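You operate a simulated robot arm through the tools that you are given. There is no shell and no other tool. Be economical: measure what you need, move in short steps, check, and stop when the job is done.

You are at the controls of a simulated robot arm. One attempt, no reset.

TASK
Take the black relay and leave it on top of the blue tie.
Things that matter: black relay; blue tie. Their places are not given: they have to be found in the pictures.

It is judged by the outcome, as a careful person would: the job done as asked, and still so three seconds after it is handed in. It fails if anything else is knocked over, pushed out of place, dropped, spilled or broken.

THE ROBOT
A 7-joint arm with a two-finger parallel gripper, fixed in place. Base frame: the origin is at the foot of the arm, x ahead of it, y to its left, z up. Readings come in m, rad, newtons and seconds.
With the tool pointing down near the work surface it reaches from about 0.3 to 0.7 m from the base axis. Its first joint turns from -1.152 to 1.152 rad. Payload 1.57 kg.
Tool frame: the origin (TCP) lies between the finger pads and is the grasp point; the fingertips stand 0.03 m ahead of it; z points along the fingers, y is the line along which they close. The gripper opens to 0.11 m. The fingers are 0.024 m wide and 0.012 m thick; the gripper's body (0.048 by 0.112 m) begins 0.078 m behind the TCP.
Orientation is that of the tool frame in the base frame, as a unit quaternion [x, y, z, w]. With the fingers straight down and closing along the base's y, the tool's x points along the base's -x, its y along +y and its z along -z.

THE INTERFACE
- The arm moves only by the tool move_arm. Its arguments are lists of equal length, an entry for each row: "dp": the shift along the tool's x, y, z in units of 500 mm (1.0 is 500 mm), a list of three; "angular": the turn, a rotation vector about the tool's x, y, z in units of 60 degrees (1.0 is 60 degrees), a list of three. In form: {"dp": [[tx, ty, tz], ...], "angular": [[rx, ry, rz], ...]}. A call has 1 to 20 rows; each row is the pose to reach, as a shift and turn from the pose commanded when the call began, along the tool's axes at that moment. "jaw" is the closure, from 0 (fully open) to 1 (shut), set as the call begins (left out, the last holds). A call with a number of a shift or a turn outside -1 to 1 is refused whole. Rows are played at 5 a second. More than 0.05 m and 0.15 rad between two rows, or a gripper value outside its range, and nothing of the call is played. A pose out of reach is approached as far as the arm can. The call stops where the force on the tool passes 40 N (or 10 N more than at its start, if that is more) or the arm is blocked; 0.2 s more then pass. Each finger travels about 0.108 m/s and halts on what it meets, pressing with about 42 N; the grip force reading is that of the motor and also rises with nothing between the fingers. The clock runs only during rows and for 0.2 s after the last one: add rows that repeat a pose to give the fingers time. It gives the time, the measured TCP pose, the force on the tool (base axes), the opening and the grip force at its end, in the units of the frame above (readings bear some noise), and new pictures: "pictures" is both (left out), scene, wrist or none.
- Cameras (640 x 400 px; columns grow to the right, rows downward): "scene" is fixed at [0.1629, -0.3907, 1.4032]; the picture's right is [0.80, -0.60, 0.00], its down [-0.36, -0.48, -0.80] and it looks along [0.48, 0.64, -0.60] (base axes); focal length 326 px, centre (320, 200). "wrist" rides on the gripper at [-0.036, 0, -0.08] in the tool frame; the picture's right is [0.00, -1.00, 0.00], its down [0.97, 0.00, -0.24] and it looks along [0.24, 0.00, 0.97] (tool axes); focal length 218 px, centre (320, 200).
- point_at(camera, pixels): for up to 12 pixels [column, row] of the newest picture of that camera ("zoom" is the newest enlarged one), the place [x, y, z] in the base frame of the surface seen there, good to about 0.002 m. The clock stands still meanwhile.
- close_up(camera, box): a new picture of the part [left, top, right, bottom] of that camera's present view, enlarged. The clock stands still meanwhile.
- sign_off(): hands the job in; it is judged then, once.

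Work in short steps. Measure before you move; look again where a grasp or a placing could have gone wrong, and mend it. You have 60 turns and 120 pictures in all, those below and enlarged ones among them. Open the gripper and draw the arm clear of the work before you hand the job in, unless the task says otherwise; then end with one line.

The tools are called after ">>>" by a JSON object that holds its "fn" and its "kwargs". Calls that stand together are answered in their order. move_arm: Moves the arm, as the interface text tells. Its arguments: {"type":"object","properties":{"dp":{"type":"array"},"angular":{"type":"array"},"jaw":{"type":"number"},"pictures":{"type":"string","enum":["both","scene","wrist","none"]}},"required":["dp","angular"]} The other tools are called the same way: point_at (camera, pixels) gives the place of the surface under pixels of a picture; close_up (camera, box) takes an enlarged picture of a part of a camera's view; sign_off () hands the job in.

At the start:

```text
clock: 0.0
tool_pos: [0.387, 0.0639, 1.122]
orientation: [0.001, 1.0, 0.0, 0.0]
contact_force: [0.2, -0.1, 0.0]
finger_gap: 0.1098
finger_force: 0.0
```

scene: 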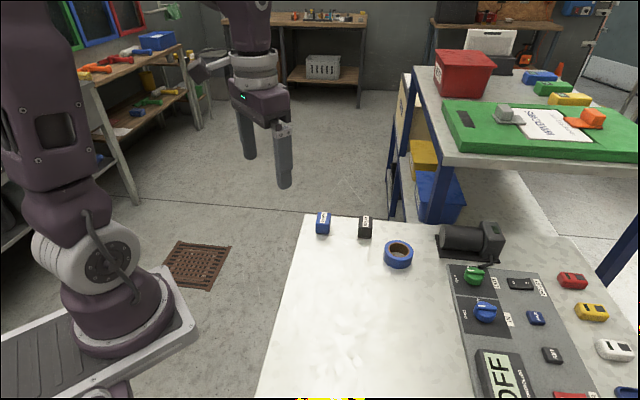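
wrist: 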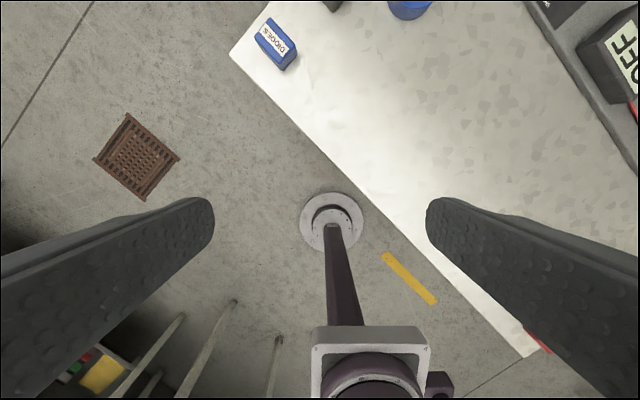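

The picture shows several small labelled boxes near (323,222), (365,227) and on the panel at right. I zoom in to read the labels.

>>> {"fn": "close_up", "kwargs": {"camera": "scene", "box": [290, 195, 450, 295]}}

>>> {"fn": "close_up", "kwargs": {"camera": "scene", "box": [430, 220, 640, 400]}}

>>> {"fn": "close_up", "kwargs": {"camera": "scene", "box": [400, 40, 640, 190]}}

```text
4.00 times, centred on (370, 245) of scene
```

zoom: 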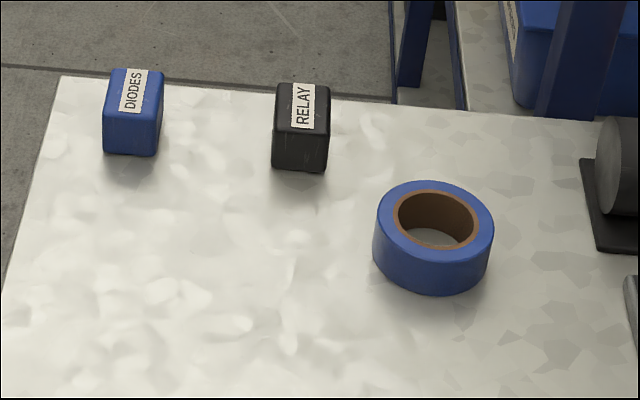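

```text
2.22 times, centred on (535, 310) of scene
```

zoom: 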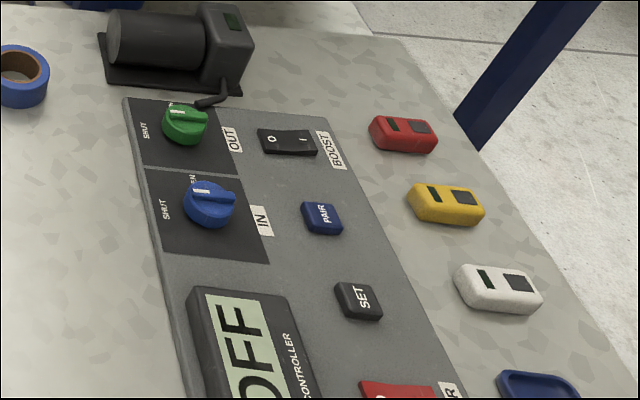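

```text
2.67 times, centred on (520, 115) of scene
```

zoom: 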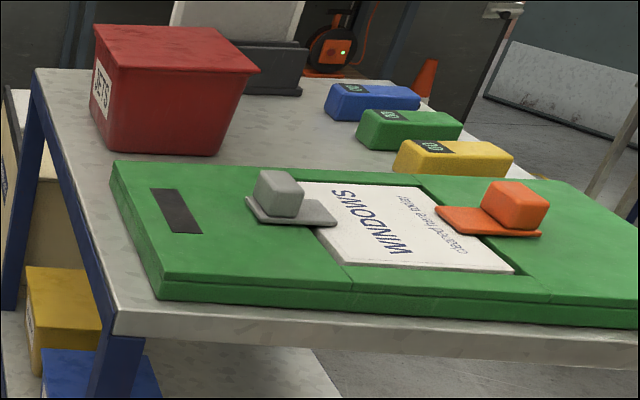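

No tie is recognised yet: the black "RELAY" box is at (365,227). I look at the other blue things and measure the relay and ring.

>>> {"fn": "close_up", "kwargs": {"camera": "scene", "box": [380, 120, 500, 220]}}

>>> {"fn": "close_up", "kwargs": {"camera": "scene", "box": [240, 340, 400, 400]}}

>>> {"fn": "close_up", "kwargs": {"camera": "scene", "box": [50, 0, 220, 120]}}

>>> {"fn": "point_at", "kwargs": {"camera": "scene", "pixels": [[365, 219], [365, 233], [323, 215], [398, 245], [391, 260], [412, 247], [398, 255], [330, 398], [300, 350], [475, 235], [625, 395], [400, 390]]}}

```text
4.00 times, centred on (440, 170) of scene
```

zoom: 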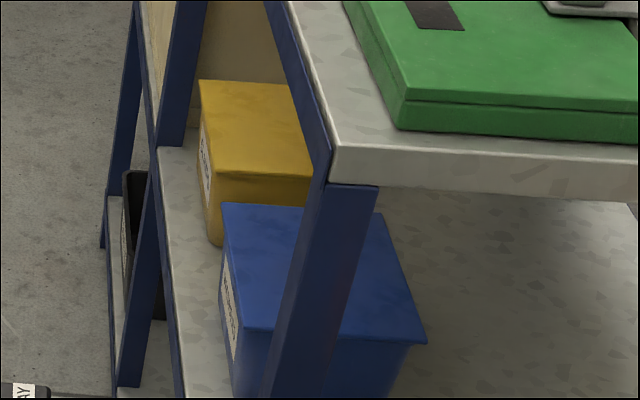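

```text
4.00 times, centred on (320, 370) of scene
```

zoom: 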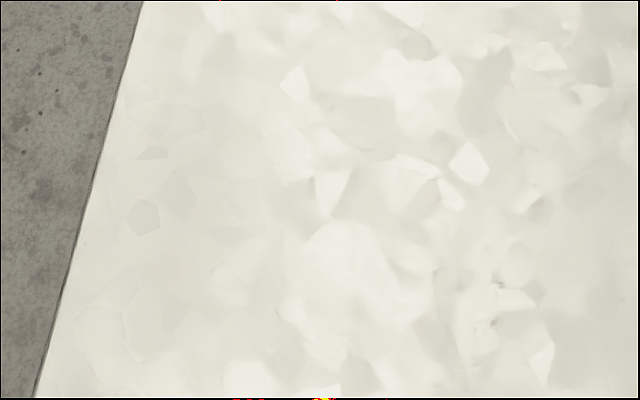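

```text
3.33 times, centred on (135, 60) of scene
```

zoom: 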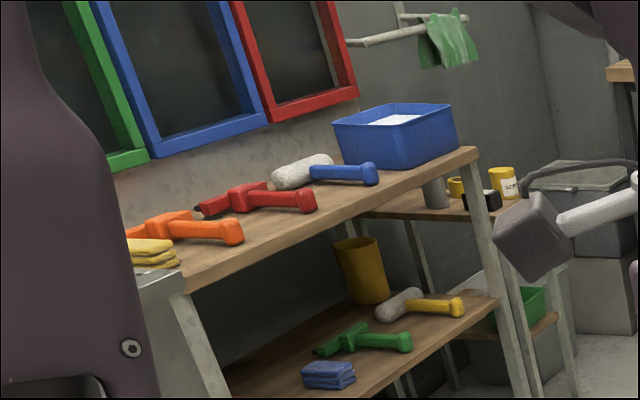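

```text
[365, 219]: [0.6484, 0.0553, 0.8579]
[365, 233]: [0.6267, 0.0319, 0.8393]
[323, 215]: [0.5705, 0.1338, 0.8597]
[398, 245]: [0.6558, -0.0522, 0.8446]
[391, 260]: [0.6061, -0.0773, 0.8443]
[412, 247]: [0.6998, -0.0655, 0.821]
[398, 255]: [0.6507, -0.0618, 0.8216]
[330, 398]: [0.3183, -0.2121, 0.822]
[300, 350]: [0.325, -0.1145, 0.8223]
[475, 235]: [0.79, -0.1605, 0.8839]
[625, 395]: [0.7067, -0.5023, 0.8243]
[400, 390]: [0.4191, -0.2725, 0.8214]
```

Relay top at about (0.64, 0.05, 0.858). The bench continues toward -y below the scene picture (the tie may be there), so I move the arm that way and look with the wrist camera.

>>> {"fn": "move_arm", "kwargs": {"dp": [[0, -0.1, 0], [0, -0.2, 0], [0, -0.3, 0], [0, -0.4, 0], [0, -0.5, 0], [0, -0.6, 0], [0, -0.6, 0]], "angular": [[0, 0, 0], [0, 0, 0], [0, 0, 0], [0, 0, 0], [0, 0, 0], [0, 0, 0], [0, 0, 0]]}}

```text
clock: 1.6
tool_pos: [0.3857, -0.2372, 1.1228]
orientation: [0.0, 1.0, 0.0, 0.0]
contact_force: [0.1, 0.8, 0.5]
finger_gap: 0.1099
finger_force: 0.0
```

scene: 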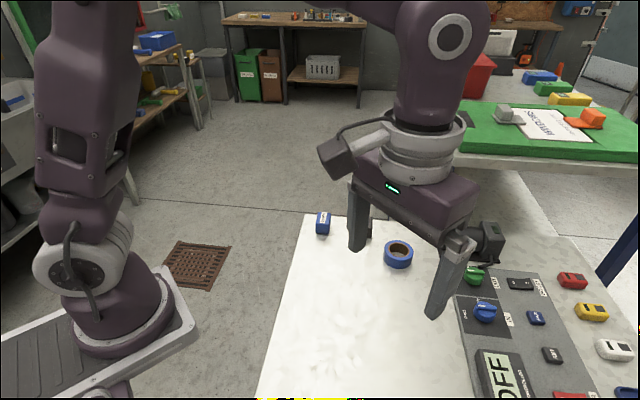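
wrist: 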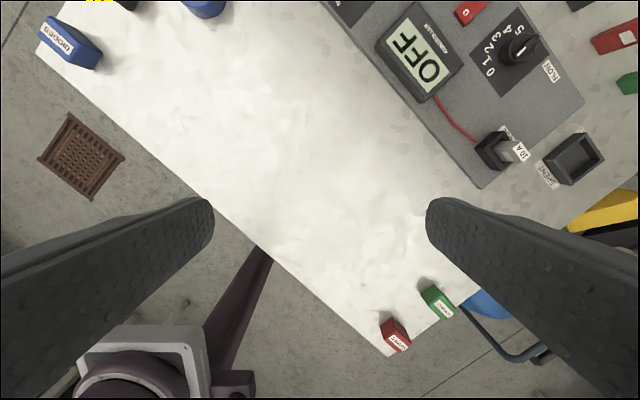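

The wrist picture shows a red and a green labelled box at (395,335), (437,300), and more things to the right. I zoom in on those.

>>> {"fn": "close_up", "kwargs": {"camera": "wrist", "box": [360, 260, 560, 385]}}

>>> {"fn": "close_up", "kwargs": {"camera": "wrist", "box": [320, 0, 640, 200]}}

>>> {"fn": "close_up", "kwargs": {"camera": "wrist", "box": [20, 0, 240, 138]}}

```text
3.20 times, centred on (460, 322) of wrist
```

zoom: 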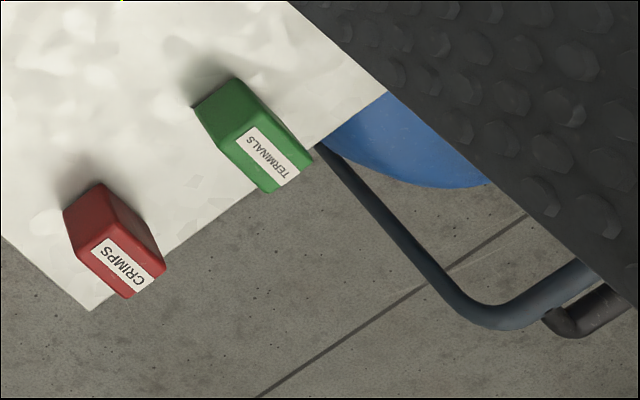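

```text
2.00 times, centred on (480, 100) of wrist
```

zoom: 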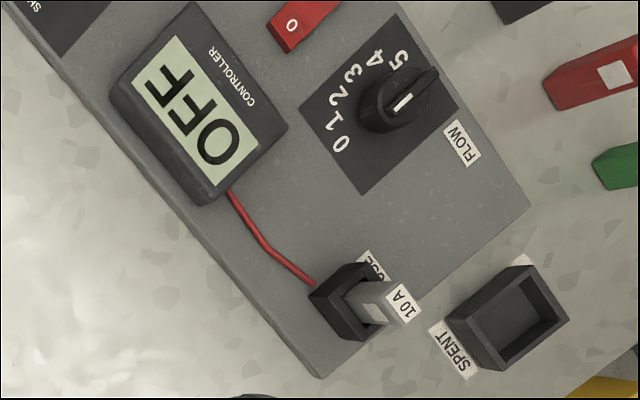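

```text
2.90 times, centred on (130, 69) of wrist
```

zoom: 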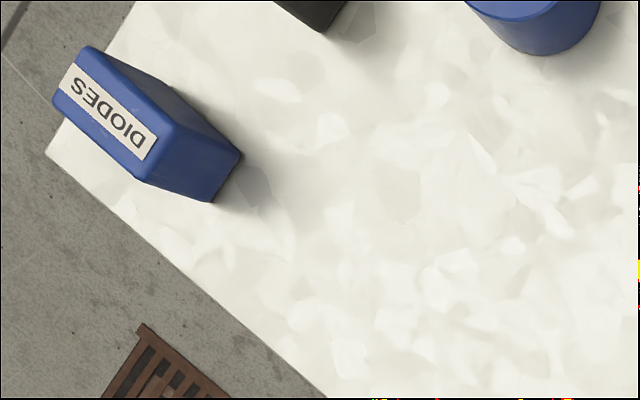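

No tie so far; the far right part of the bench is not yet covered. I move outward and tilt the tool so that the wrist camera sees it.

>>> {"fn": "move_arm", "kwargs": {"dp": [[-0.05, -0.05, -0.03], [-0.1, -0.1, -0.06], [-0.13, -0.15, -0.09], [-0.15, -0.2, -0.1], [-0.15, -0.25, -0.1], [-0.15, -0.28, -0.1], [-0.15, -0.3, -0.1]], "angular": [[0, -0.1, 0], [0, -0.2, 0], [0, -0.3, 0], [0, -0.4, 0], [0, -0.5, 0], [0, -0.6, 0], [0, -0.6, 0]]}}

```text
clock: 3.2
tool_pos: [0.4605, -0.3861, 1.1714]
orientation: [-0.001, 0.951, 0.0, 0.31]
contact_force: [-0.6, 0.1, -0.8]
finger_gap: 0.11
finger_force: 0.1
```

scene: 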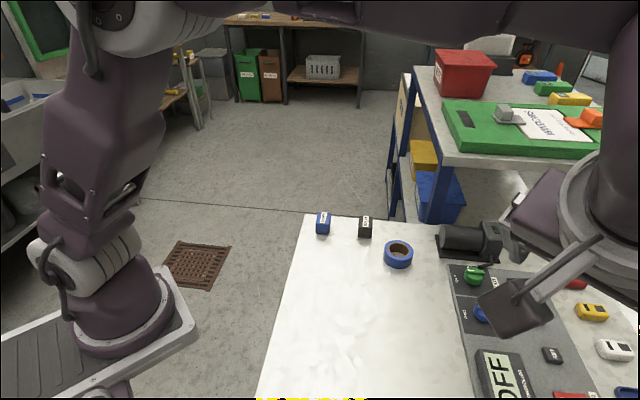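
wrist: 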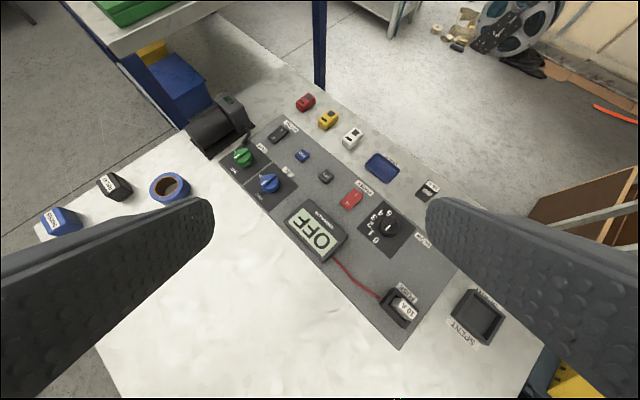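

The bench behind the right finger is still hidden. I shut the jaws to clear the sides and pan a bit to the right.

>>> {"fn": "move_arm", "kwargs": {"dp": [[0, 0, 0], [0, 0, 0], [0, 0, 0], [0, 0, 0]], "angular": [[0.1, 0, 0], [0.2, 0, 0], [0.3, 0, 0], [0.3, 0, 0]], "jaw": 1, "pictures": "wrist"}}

```text
clock: 4.2
tool_pos: [0.4621, -0.3866, 1.174]
orientation: [0.049, 0.939, -0.149, 0.306]
contact_force: [-0.2, 0.1, 0.1]
finger_gap: 0.0003
finger_force: 21.5
```

wrist: 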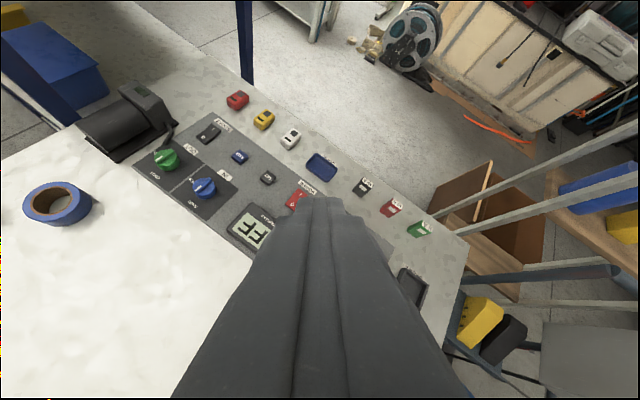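

Now the whole right edge shows: black, red and green items at (363,187), (390,207), (420,228), and a blue tray at (321,166). I zoom in.

>>> {"fn": "close_up", "kwargs": {"camera": "wrist", "box": [200, 80, 460, 243]}}

>>> {"fn": "close_up", "kwargs": {"camera": "wrist", "box": [420, 150, 640, 400]}}

>>> {"fn": "close_up", "kwargs": {"camera": "wrist", "box": [0, 160, 130, 240]}}

```text
2.45 times, centred on (330, 162) of wrist
```

zoom: 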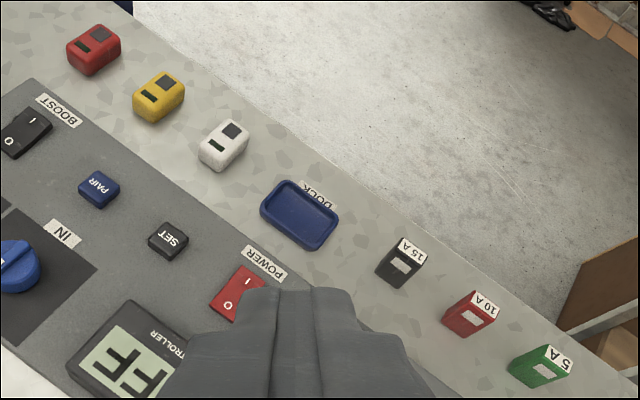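

```text
1.60 times, centred on (530, 275) of wrist
```

zoom: 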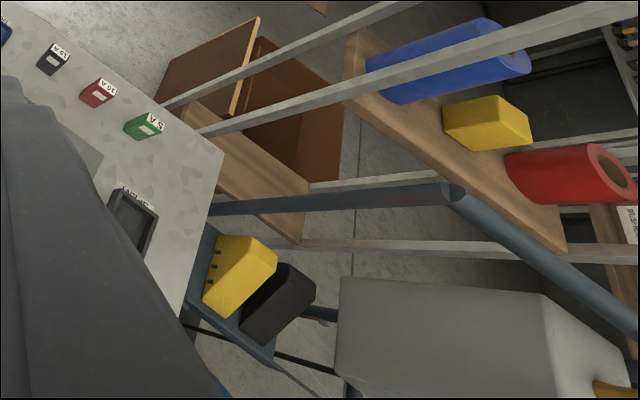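

```text
4.92 times, centred on (65, 200) of wrist
```

zoom: 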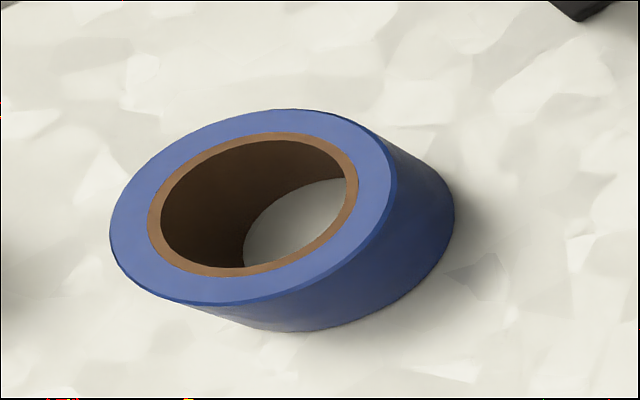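

No literal tie is anywhere on or near the bench: the blue candidate with a top, next to the relay, is the blue tape roll at (398,254) in the scene ("tie" most likely means the tape). I undo the pan and tilt, then go over to measure both.

>>> {"fn": "move_arm", "kwargs": {"dp": [[0, 0, 0], [0, 0, 0], [0, 0, 0]], "angular": [[-0.1, 0, 0], [-0.2, 0, 0], [-0.3, 0, 0]], "jaw": 0, "pictures": "none"}}

>>> {"fn": "move_arm", "kwargs": {"dp": [[0, 0, 0], [0, 0, 0], [0, 0, 0], [0, 0, 0], [0, 0, 0], [0, 0, 0]], "angular": [[0, 0.1, 0], [0, 0.2, 0], [0, 0.3, 0], [0, 0.4, 0], [0, 0.5, 0], [0, 0.6, 0]], "pictures": "none"}}

>>> {"fn": "move_arm", "kwargs": {"dp": [[0, 0.09, 0], [0, 0.18, 0], [0, 0.27, 0], [0, 0.36, 0], [-0.05, 0.44, 0], [-0.1, 0.52, 0], [-0.15, 0.6, 0.05], [-0.2, 0.68, 0.1], [-0.25, 0.74, 0.15], [-0.25, 0.74, 0.15]], "angular": [[0, 0, 0], [0, 0, 0], [0, 0, 0], [0, 0, 0], [0, 0, 0], [0, 0, 0], [0, 0, 0], [0, 0, 0], [0, 0, 0], [0, 0, 0]]}}

```text
clock: 5.0
tool_pos: [0.4627, -0.3858, 1.1729]
orientation: [0.0, 0.951, 0.0, 0.31]
contact_force: [-0.2, 1.0, -0.3]
finger_gap: 0.1097
finger_force: 0.1
```

```text
clock: 6.4
tool_pos: [0.4496, -0.3823, 1.1635]
orientation: [0.0, 1.0, 0.001, -0.001]
contact_force: [-0.3, 0.1, -0.4]
finger_gap: 0.1101
finger_force: 0.0
out of reach, approached as far as the arm can: row 6
```

```text
refused: row 7 steps farther than a row can; nothing moved
```

The last path was refused for one long step (row 7); I send it with shorter steps.

>>> {"fn": "move_arm", "kwargs": {"dp": [[0, 0.09, 0], [0, 0.18, 0], [0, 0.27, 0], [0, 0.36, 0], [-0.04, 0.44, 0], [-0.08, 0.52, 0], [-0.12, 0.59, 0.04], [-0.17, 0.65, 0.08], [-0.22, 0.7, 0.12], [-0.27, 0.74, 0.15], [-0.3, 0.74, 0.15], [-0.3, 0.74, 0.15]], "angular": [[0, 0, 0], [0, 0, 0], [0, 0, 0], [0, 0, 0], [0, 0, 0], [0, 0, 0], [0, 0, 0], [0, 0, 0], [0, 0, 0], [0, 0, 0], [0, 0, 0], [0, 0, 0]]}}

```text
clock: 9.0
tool_pos: [0.6011, -0.0113, 1.0888]
orientation: [-0.001, 1.0, 0.0, 0.0]
contact_force: [0.7, 0.5, -0.5]
finger_gap: 0.1101
finger_force: 0.0
```

scene: 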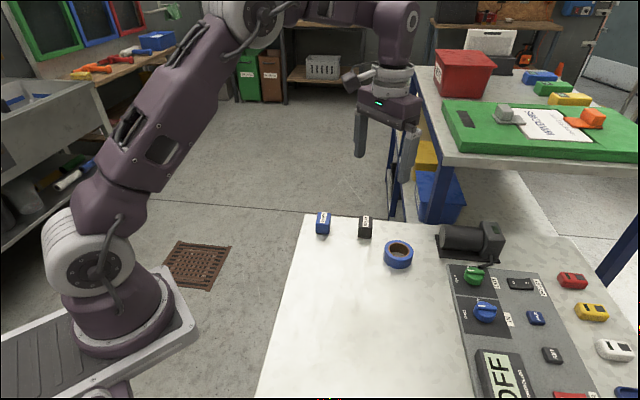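
wrist: 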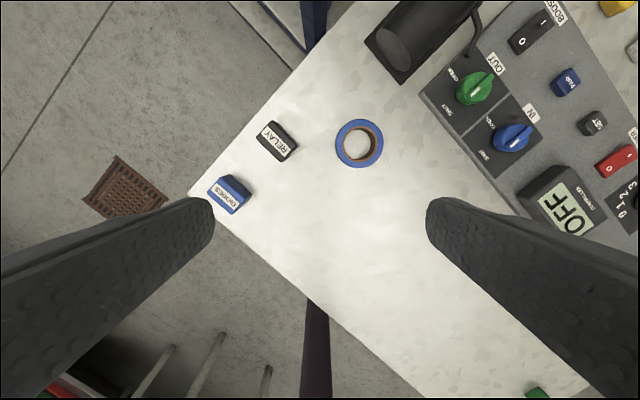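

Relay at (278,141) and tape at (359,144) are both in view; I enlarge them to measure their edges.

>>> {"fn": "close_up", "kwargs": {"camera": "wrist", "box": [240, 95, 400, 195]}}

```text
4.00 times, centred on (320, 145) of wrist
```

zoom: 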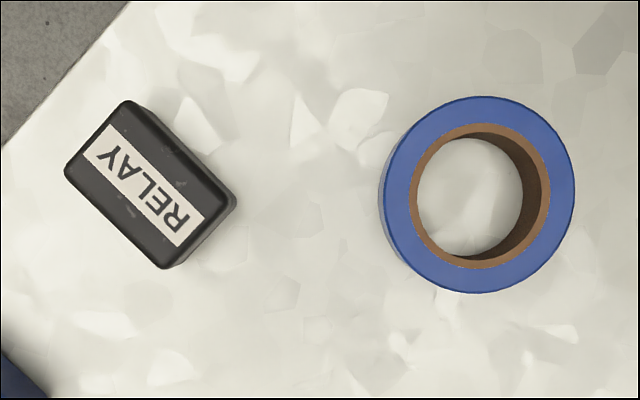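

>>> {"fn": "point_at", "kwargs": {"camera": "zoom", "pixels": [[128, 106], [72, 170], [163, 262], [226, 195], [148, 183], [480, 110], [480, 283], [397, 195], [566, 195], [425, 200], [538, 200], [470, 200]]}}

```text
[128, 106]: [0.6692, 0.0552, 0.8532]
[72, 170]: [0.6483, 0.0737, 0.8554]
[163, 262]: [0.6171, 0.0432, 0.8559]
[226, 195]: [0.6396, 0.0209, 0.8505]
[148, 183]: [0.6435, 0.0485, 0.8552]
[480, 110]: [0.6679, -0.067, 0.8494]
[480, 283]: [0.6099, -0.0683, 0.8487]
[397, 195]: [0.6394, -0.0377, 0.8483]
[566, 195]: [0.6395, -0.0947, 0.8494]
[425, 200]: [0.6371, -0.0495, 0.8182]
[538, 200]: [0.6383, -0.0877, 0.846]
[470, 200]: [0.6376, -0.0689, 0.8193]
```

Relay centre (0.6436, 0.0483), top z 0.855, about 45×30 mm, its long side at 45°; tape centre (0.639, -0.067), top 0.849, hole about 37 mm, so the relay will bridge it. I turn the tool -45°, half close the jaws and go above the relay.

>>> {"fn": "move_arm", "kwargs": {"dp": [[-0.01, 0.015, 0.03], [-0.02, 0.03, 0.06], [-0.03, 0.045, 0.1], [-0.045, 0.06, 0.14], [-0.055, 0.075, 0.18], [-0.065, 0.09, 0.22], [-0.075, 0.105, 0.25], [-0.085, 0.119, 0.278], [-0.085, 0.119, 0.278]], "angular": [[0, 0, -0.1], [0, 0, -0.2], [0, 0, -0.3], [0, 0, -0.4], [0, 0, -0.5], [0, 0, -0.6], [0, 0, -0.7], [0, 0, -0.75], [0, 0, -0.75]], "jaw": 0.4}}

```text
clock: 11.0
tool_pos: [0.6442, 0.0467, 0.9501]
orientation: [-0.383, 0.924, 0.001, 0.001]
contact_force: [-0.6, 0.4, 0.9]
finger_gap: 0.0659
finger_force: 0.1
```

scene: 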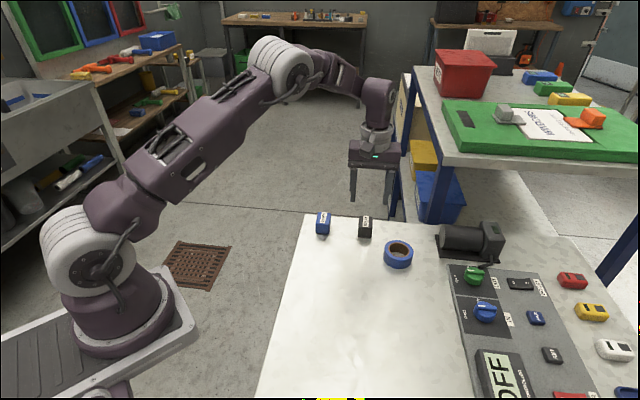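
wrist: 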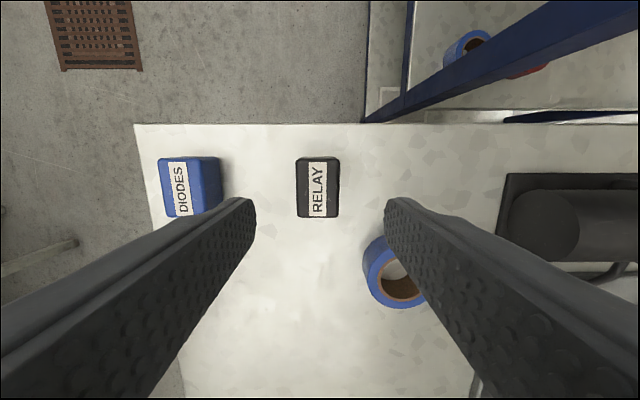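

The relay is square between the fingers at (318,187). Another blue thing shows on the rack at (465,45); I check that before going on.

>>> {"fn": "close_up", "kwargs": {"camera": "wrist", "box": [400, 0, 640, 130]}}

>>> {"fn": "point_at", "kwargs": {"camera": "wrist", "pixels": [[455, 48], [485, 36], [525, 72], [318, 165], [318, 210], [299, 187], [337, 187]]}}

```text
2.67 times, centred on (520, 65) of wrist
```

zoom: 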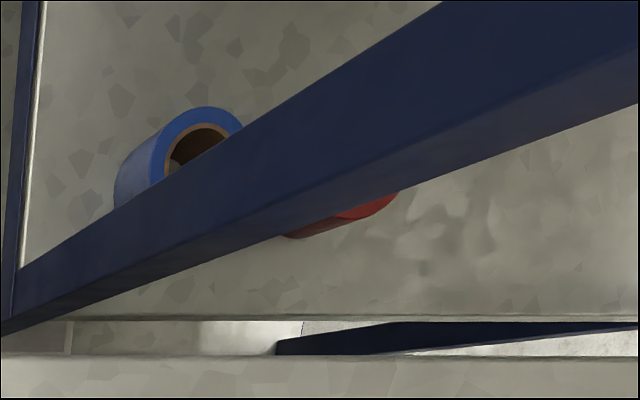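

```text
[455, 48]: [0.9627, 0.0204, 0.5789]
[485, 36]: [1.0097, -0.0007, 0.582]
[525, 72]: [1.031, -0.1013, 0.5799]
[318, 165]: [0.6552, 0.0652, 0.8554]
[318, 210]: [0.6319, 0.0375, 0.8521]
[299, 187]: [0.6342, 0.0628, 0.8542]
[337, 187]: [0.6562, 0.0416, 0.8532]
```

That is only other tape out of reach at x≈1.0. I descend over the relay to TCP z 0.858 (tips 6 mm above the bench).

>>> {"fn": "move_arm", "kwargs": {"dp": [[-0.004, 0.004, 0.05], [-0.004, 0.004, 0.1], [-0.004, 0.004, 0.14], [-0.004, 0.004, 0.17], [-0.004, 0.004, 0.184], [-0.004, 0.004, 0.184]], "angular": [[0, 0, 0], [0, 0, 0], [0, 0, 0], [0, 0, 0], [0, 0, 0], [0, 0, 0]]}}

```text
clock: 12.4
tool_pos: [0.6432, 0.0524, 0.8572]
orientation: [-0.383, 0.924, 0.001, 0.001]
contact_force: [-0.1, 0.1, 1.1]
finger_gap: 0.0657
finger_force: 0.0
```

scene: 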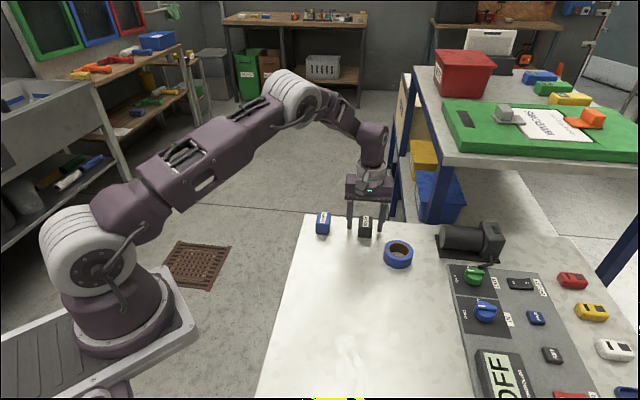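
wrist: 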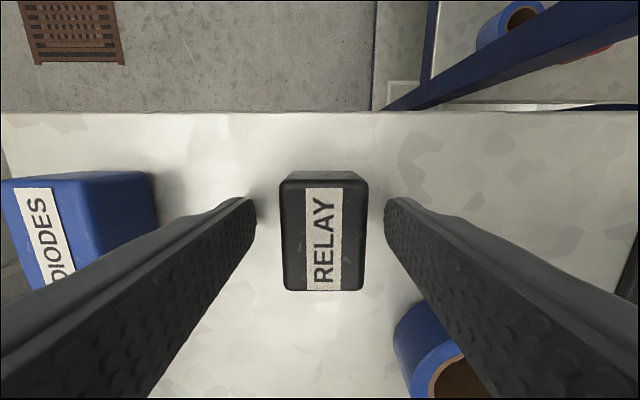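

The relay at (322,230) lies centred between the fingers with clearance from the others. I close the jaws.

>>> {"fn": "move_arm", "kwargs": {"dp": [[0, 0, 0], [0, 0, 0], [0, 0, 0], [0, 0, 0]], "angular": [[0, 0, 0], [0, 0, 0], [0, 0, 0], [0, 0, 0]], "jaw": 1, "pictures": "wrist"}}

>>> {"fn": "move_arm", "kwargs": {"dp": [[0, 0, -0.05], [0, 0, -0.1], [0, 0, -0.14], [0, 0, -0.14]], "angular": [[0, 0, 0], [0, 0, 0], [0, 0, 0], [0, 0, 0]]}}

```text
clock: 13.4
tool_pos: [0.6429, 0.053, 0.8576]
orientation: [-0.382, 0.924, 0.0, 0.001]
contact_force: [-0.2, 0.0, 0.7]
finger_gap: 0.0346
finger_force: 41.7
```

wrist: 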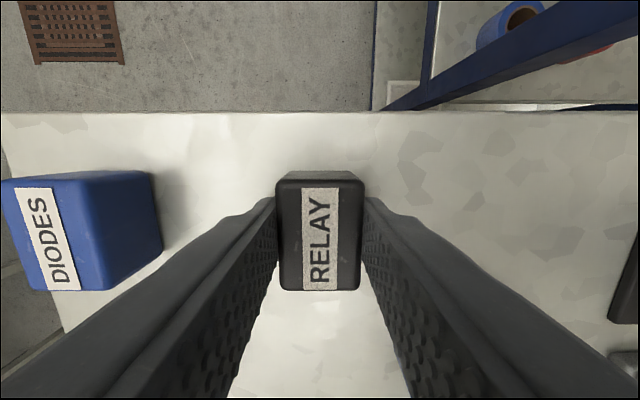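

```text
clock: 14.4
tool_pos: [0.6427, 0.0511, 0.9274]
orientation: [-0.382, 0.924, 0.0, 0.001]
contact_force: [0.3, -0.6, 0.2]
finger_gap: 0.0346
finger_force: 41.7
```

scene: 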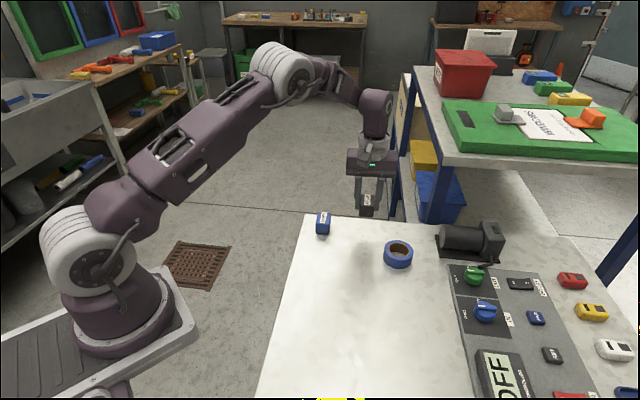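
wrist: 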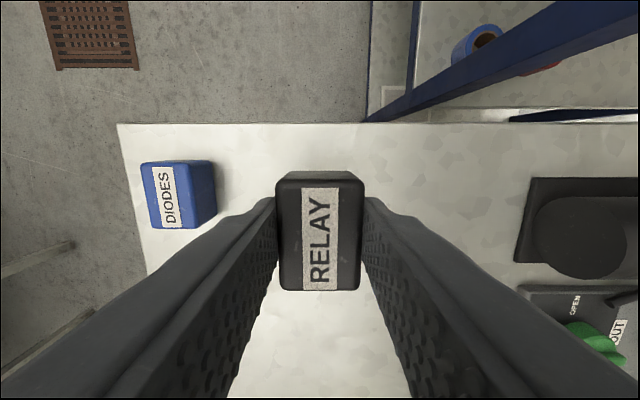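

The relay is held (gap 0.0346). I measure where its centre lies relative to the TCP and re-measure the tape.

>>> {"fn": "point_at", "kwargs": {"camera": "wrist", "pixels": [[320, 186], [320, 286], [320, 235], [290, 235], [350, 235]]}}

>>> {"fn": "point_at", "kwargs": {"camera": "scene", "pixels": [[386, 251], [410, 251], [398, 242], [398, 263]]}}

```text
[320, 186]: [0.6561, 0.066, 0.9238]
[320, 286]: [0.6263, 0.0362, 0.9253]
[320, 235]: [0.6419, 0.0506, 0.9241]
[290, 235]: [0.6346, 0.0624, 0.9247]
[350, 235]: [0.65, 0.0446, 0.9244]
```

```text
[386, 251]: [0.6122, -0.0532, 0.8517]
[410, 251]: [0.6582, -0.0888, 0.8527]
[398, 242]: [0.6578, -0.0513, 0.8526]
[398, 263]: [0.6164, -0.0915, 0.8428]
```

The relay centre coincides with the TCP; target is the tape centre (0.639, -0.067). I carry it across at this height, its bottom about 4 cm above the tape.

>>> {"fn": "move_arm", "kwargs": {"dp": [[0.04, -0.04, 0], [0.08, -0.08, 0], [0.12, -0.12, 0], [0.15, -0.145, 0], [0.17, -0.164, 0], [0.17, -0.164, 0]], "angular": [[0, 0, 0], [0, 0, 0], [0, 0, 0], [0, 0, 0], [0, 0, 0], [0, 0, 0]]}}

>>> {"fn": "close_up", "kwargs": {"camera": "scene", "box": [340, 190, 460, 280]}}

```text
clock: 15.8
tool_pos: [0.6386, -0.0667, 0.9272]
orientation: [-0.383, 0.924, 0.001, 0.001]
contact_force: [-0.2, 0.4, -0.3]
finger_gap: 0.0347
finger_force: 42.0
```

scene: 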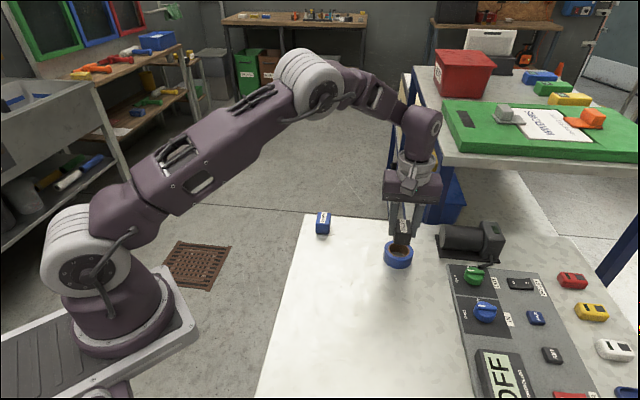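
wrist: 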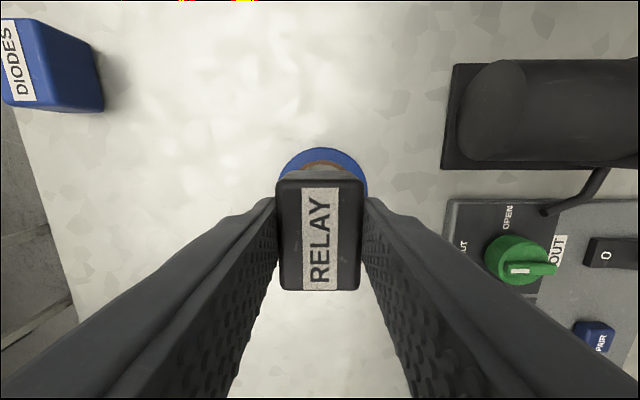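

```text
4.44 times, centred on (400, 235) of scene
```

zoom: 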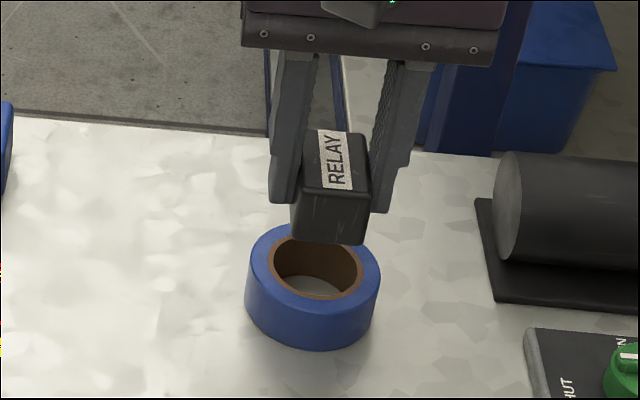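

The relay hangs directly over the tape. I lower it to about 1 mm above the tape's top.

>>> {"fn": "move_arm", "kwargs": {"dp": [[0, 0, 0.03], [0, 0, 0.055], [0, 0, 0.07], [0, 0, 0.079], [0, 0, 0.079]], "angular": [[0, 0, 0], [0, 0, 0], [0, 0, 0], [0, 0, 0], [0, 0, 0]]}}

>>> {"fn": "close_up", "kwargs": {"camera": "scene", "box": [340, 190, 460, 280]}}

```text
clock: 17.0
tool_pos: [0.6404, -0.0674, 0.8879]
orientation: [-0.383, 0.924, 0.001, 0.0]
contact_force: [-0.5, -0.3, -0.4]
finger_gap: 0.0347
finger_force: 42.1
```

scene: 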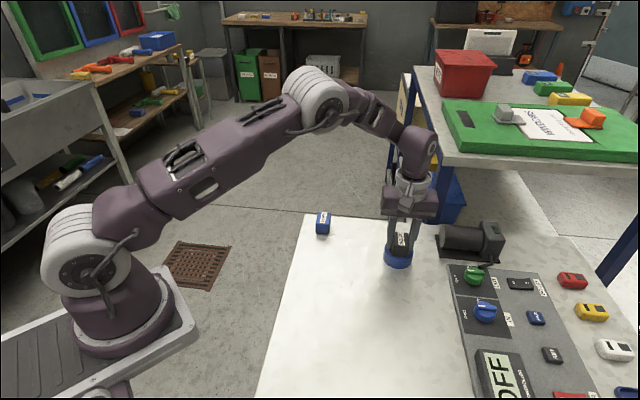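
wrist: 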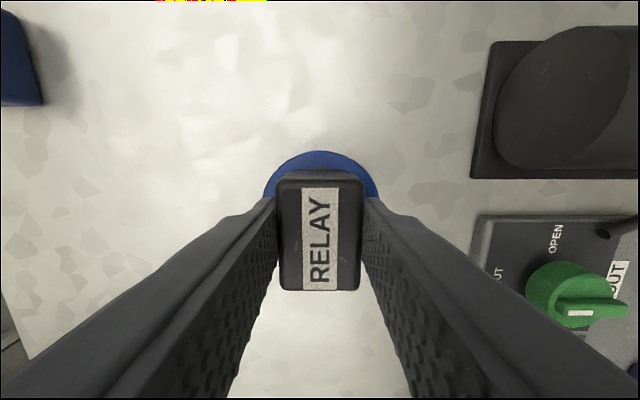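

```text
4.44 times, centred on (400, 235) of scene
```

zoom: 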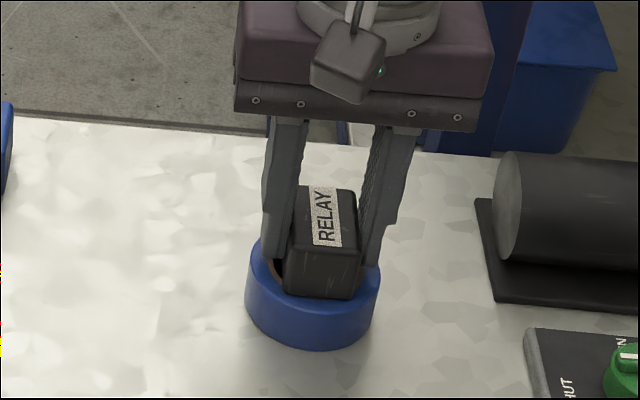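

It is just above the tape. I check the centring by measuring the visible rim in both pictures.

>>> {"fn": "point_at", "kwargs": {"camera": "wrist", "pixels": [[320, 153], [267, 190], [375, 190], [285, 165], [355, 165], [320, 188], [320, 286]]}}

>>> {"fn": "point_at", "kwargs": {"camera": "zoom", "pixels": [[310, 312], [252, 270], [374, 275], [280, 303], [350, 308], [322, 285]]}}

```text
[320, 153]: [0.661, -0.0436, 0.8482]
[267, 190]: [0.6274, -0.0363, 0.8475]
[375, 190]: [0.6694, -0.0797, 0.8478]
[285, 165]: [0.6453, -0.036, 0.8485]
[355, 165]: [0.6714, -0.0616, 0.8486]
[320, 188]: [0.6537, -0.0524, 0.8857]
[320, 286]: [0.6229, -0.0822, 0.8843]
```

```text
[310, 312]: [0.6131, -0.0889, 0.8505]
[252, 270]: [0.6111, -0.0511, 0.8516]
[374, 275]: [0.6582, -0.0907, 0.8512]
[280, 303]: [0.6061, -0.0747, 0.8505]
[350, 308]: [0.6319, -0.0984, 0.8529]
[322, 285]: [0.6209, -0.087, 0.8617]
```

Rim midpoint is (0.637, -0.066), relay centre (0.638, -0.067): centred. I lower the last 1.5 mm, then open gently.

>>> {"fn": "move_arm", "kwargs": {"dp": [[0, 0, 0.002], [0, 0, 0.003], [0, 0, 0.003]], "angular": [[0, 0, 0], [0, 0, 0], [0, 0, 0]], "pictures": "none"}}

>>> {"fn": "move_arm", "kwargs": {"dp": [[0, 0, 0], [0, 0, 0], [0, 0, 0], [0, 0, 0]], "angular": [[0, 0, 0], [0, 0, 0], [0, 0, 0], [0, 0, 0]], "jaw": 0.4}}

```text
clock: 17.8
tool_pos: [0.6392, -0.0654, 0.887]
orientation: [-0.382, 0.924, 0.0, 0.001]
contact_force: [0.9, -1.2, 3.7]
finger_gap: 0.035
finger_force: 41.6
```

```text
clock: 18.8
tool_pos: [0.64, -0.0656, 0.8867]
orientation: [-0.383, 0.924, 0.0, 0.001]
contact_force: [-1.0, 0.0, 0.5]
finger_gap: 0.0661
finger_force: 0.0
```

scene: 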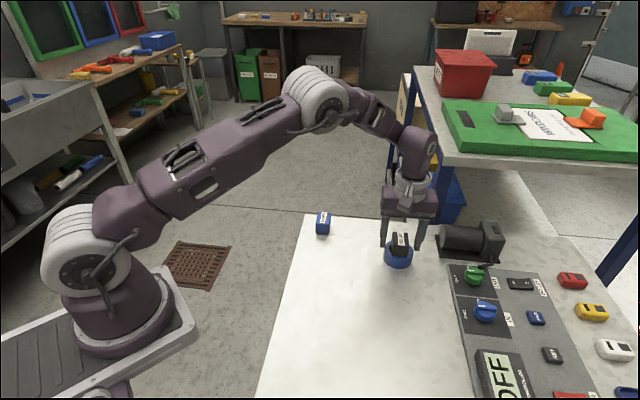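
wrist: 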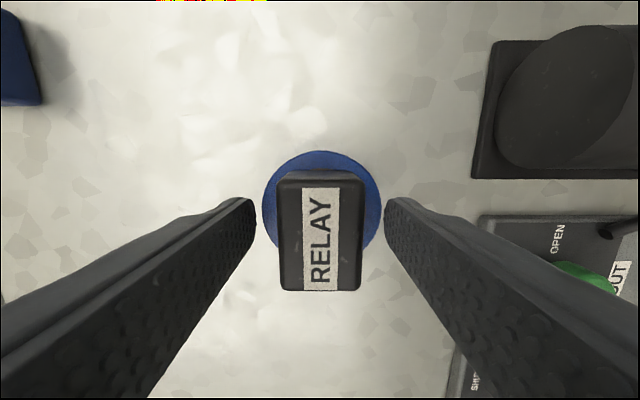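

The relay sits released and level on the tape. I raise the arm straight up and draw it back.

>>> {"fn": "move_arm", "kwargs": {"dp": [[0, 0, -0.05], [0, 0, -0.12], [0, 0, -0.2], [0, 0, -0.28], [0.07, 0, -0.34], [0.14, 0, -0.38], [0.2, 0.05, -0.4], [0.2, 0.05, -0.4]], "angular": [[0, 0, 0], [0, 0, 0], [0, 0, 0], [0, 0, 0], [0, 0, 0], [0, 0, 0], [0, 0, 0], [0, 0, 0]], "pictures": "scene"}}

>>> {"fn": "close_up", "kwargs": {"camera": "scene", "box": [300, 180, 460, 280]}}

```text
clock: 20.6
tool_pos: [0.5519, -0.1223, 1.0856]
orientation: [-0.383, 0.924, 0.001, 0.001]
contact_force: [0.0, -0.5, -0.4]
finger_gap: 0.066
finger_force: 0.2
```

scene: 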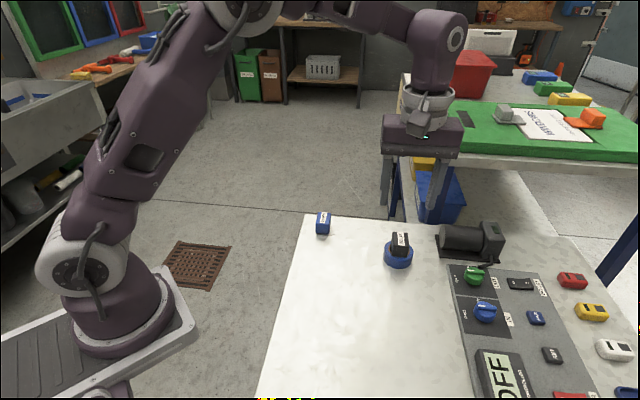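

```text
4.00 times, centred on (380, 230) of scene
```

zoom: 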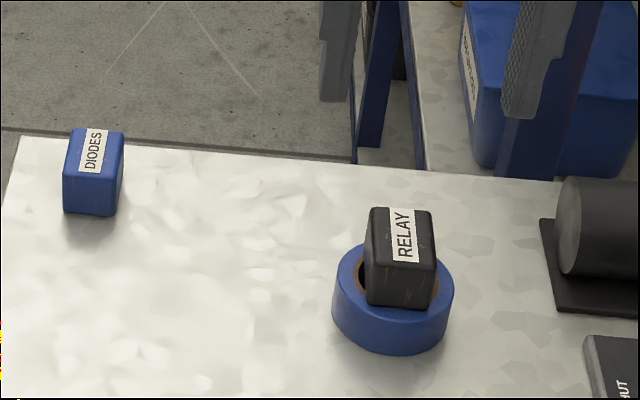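

The relay rests steadily on the blue tape roll and nothing else has moved. The gripper is open and clear, so I hand the job in.

>>> {"fn": "sign_off", "kwargs": {}}

```text
The job is handed in.
```

The black relay is resting on top of the blue tape roll, nothing else was moved, and the arm is clear; I found no actual blue tie, so I took "blue tie" to mean that tape roll, which is a guess.
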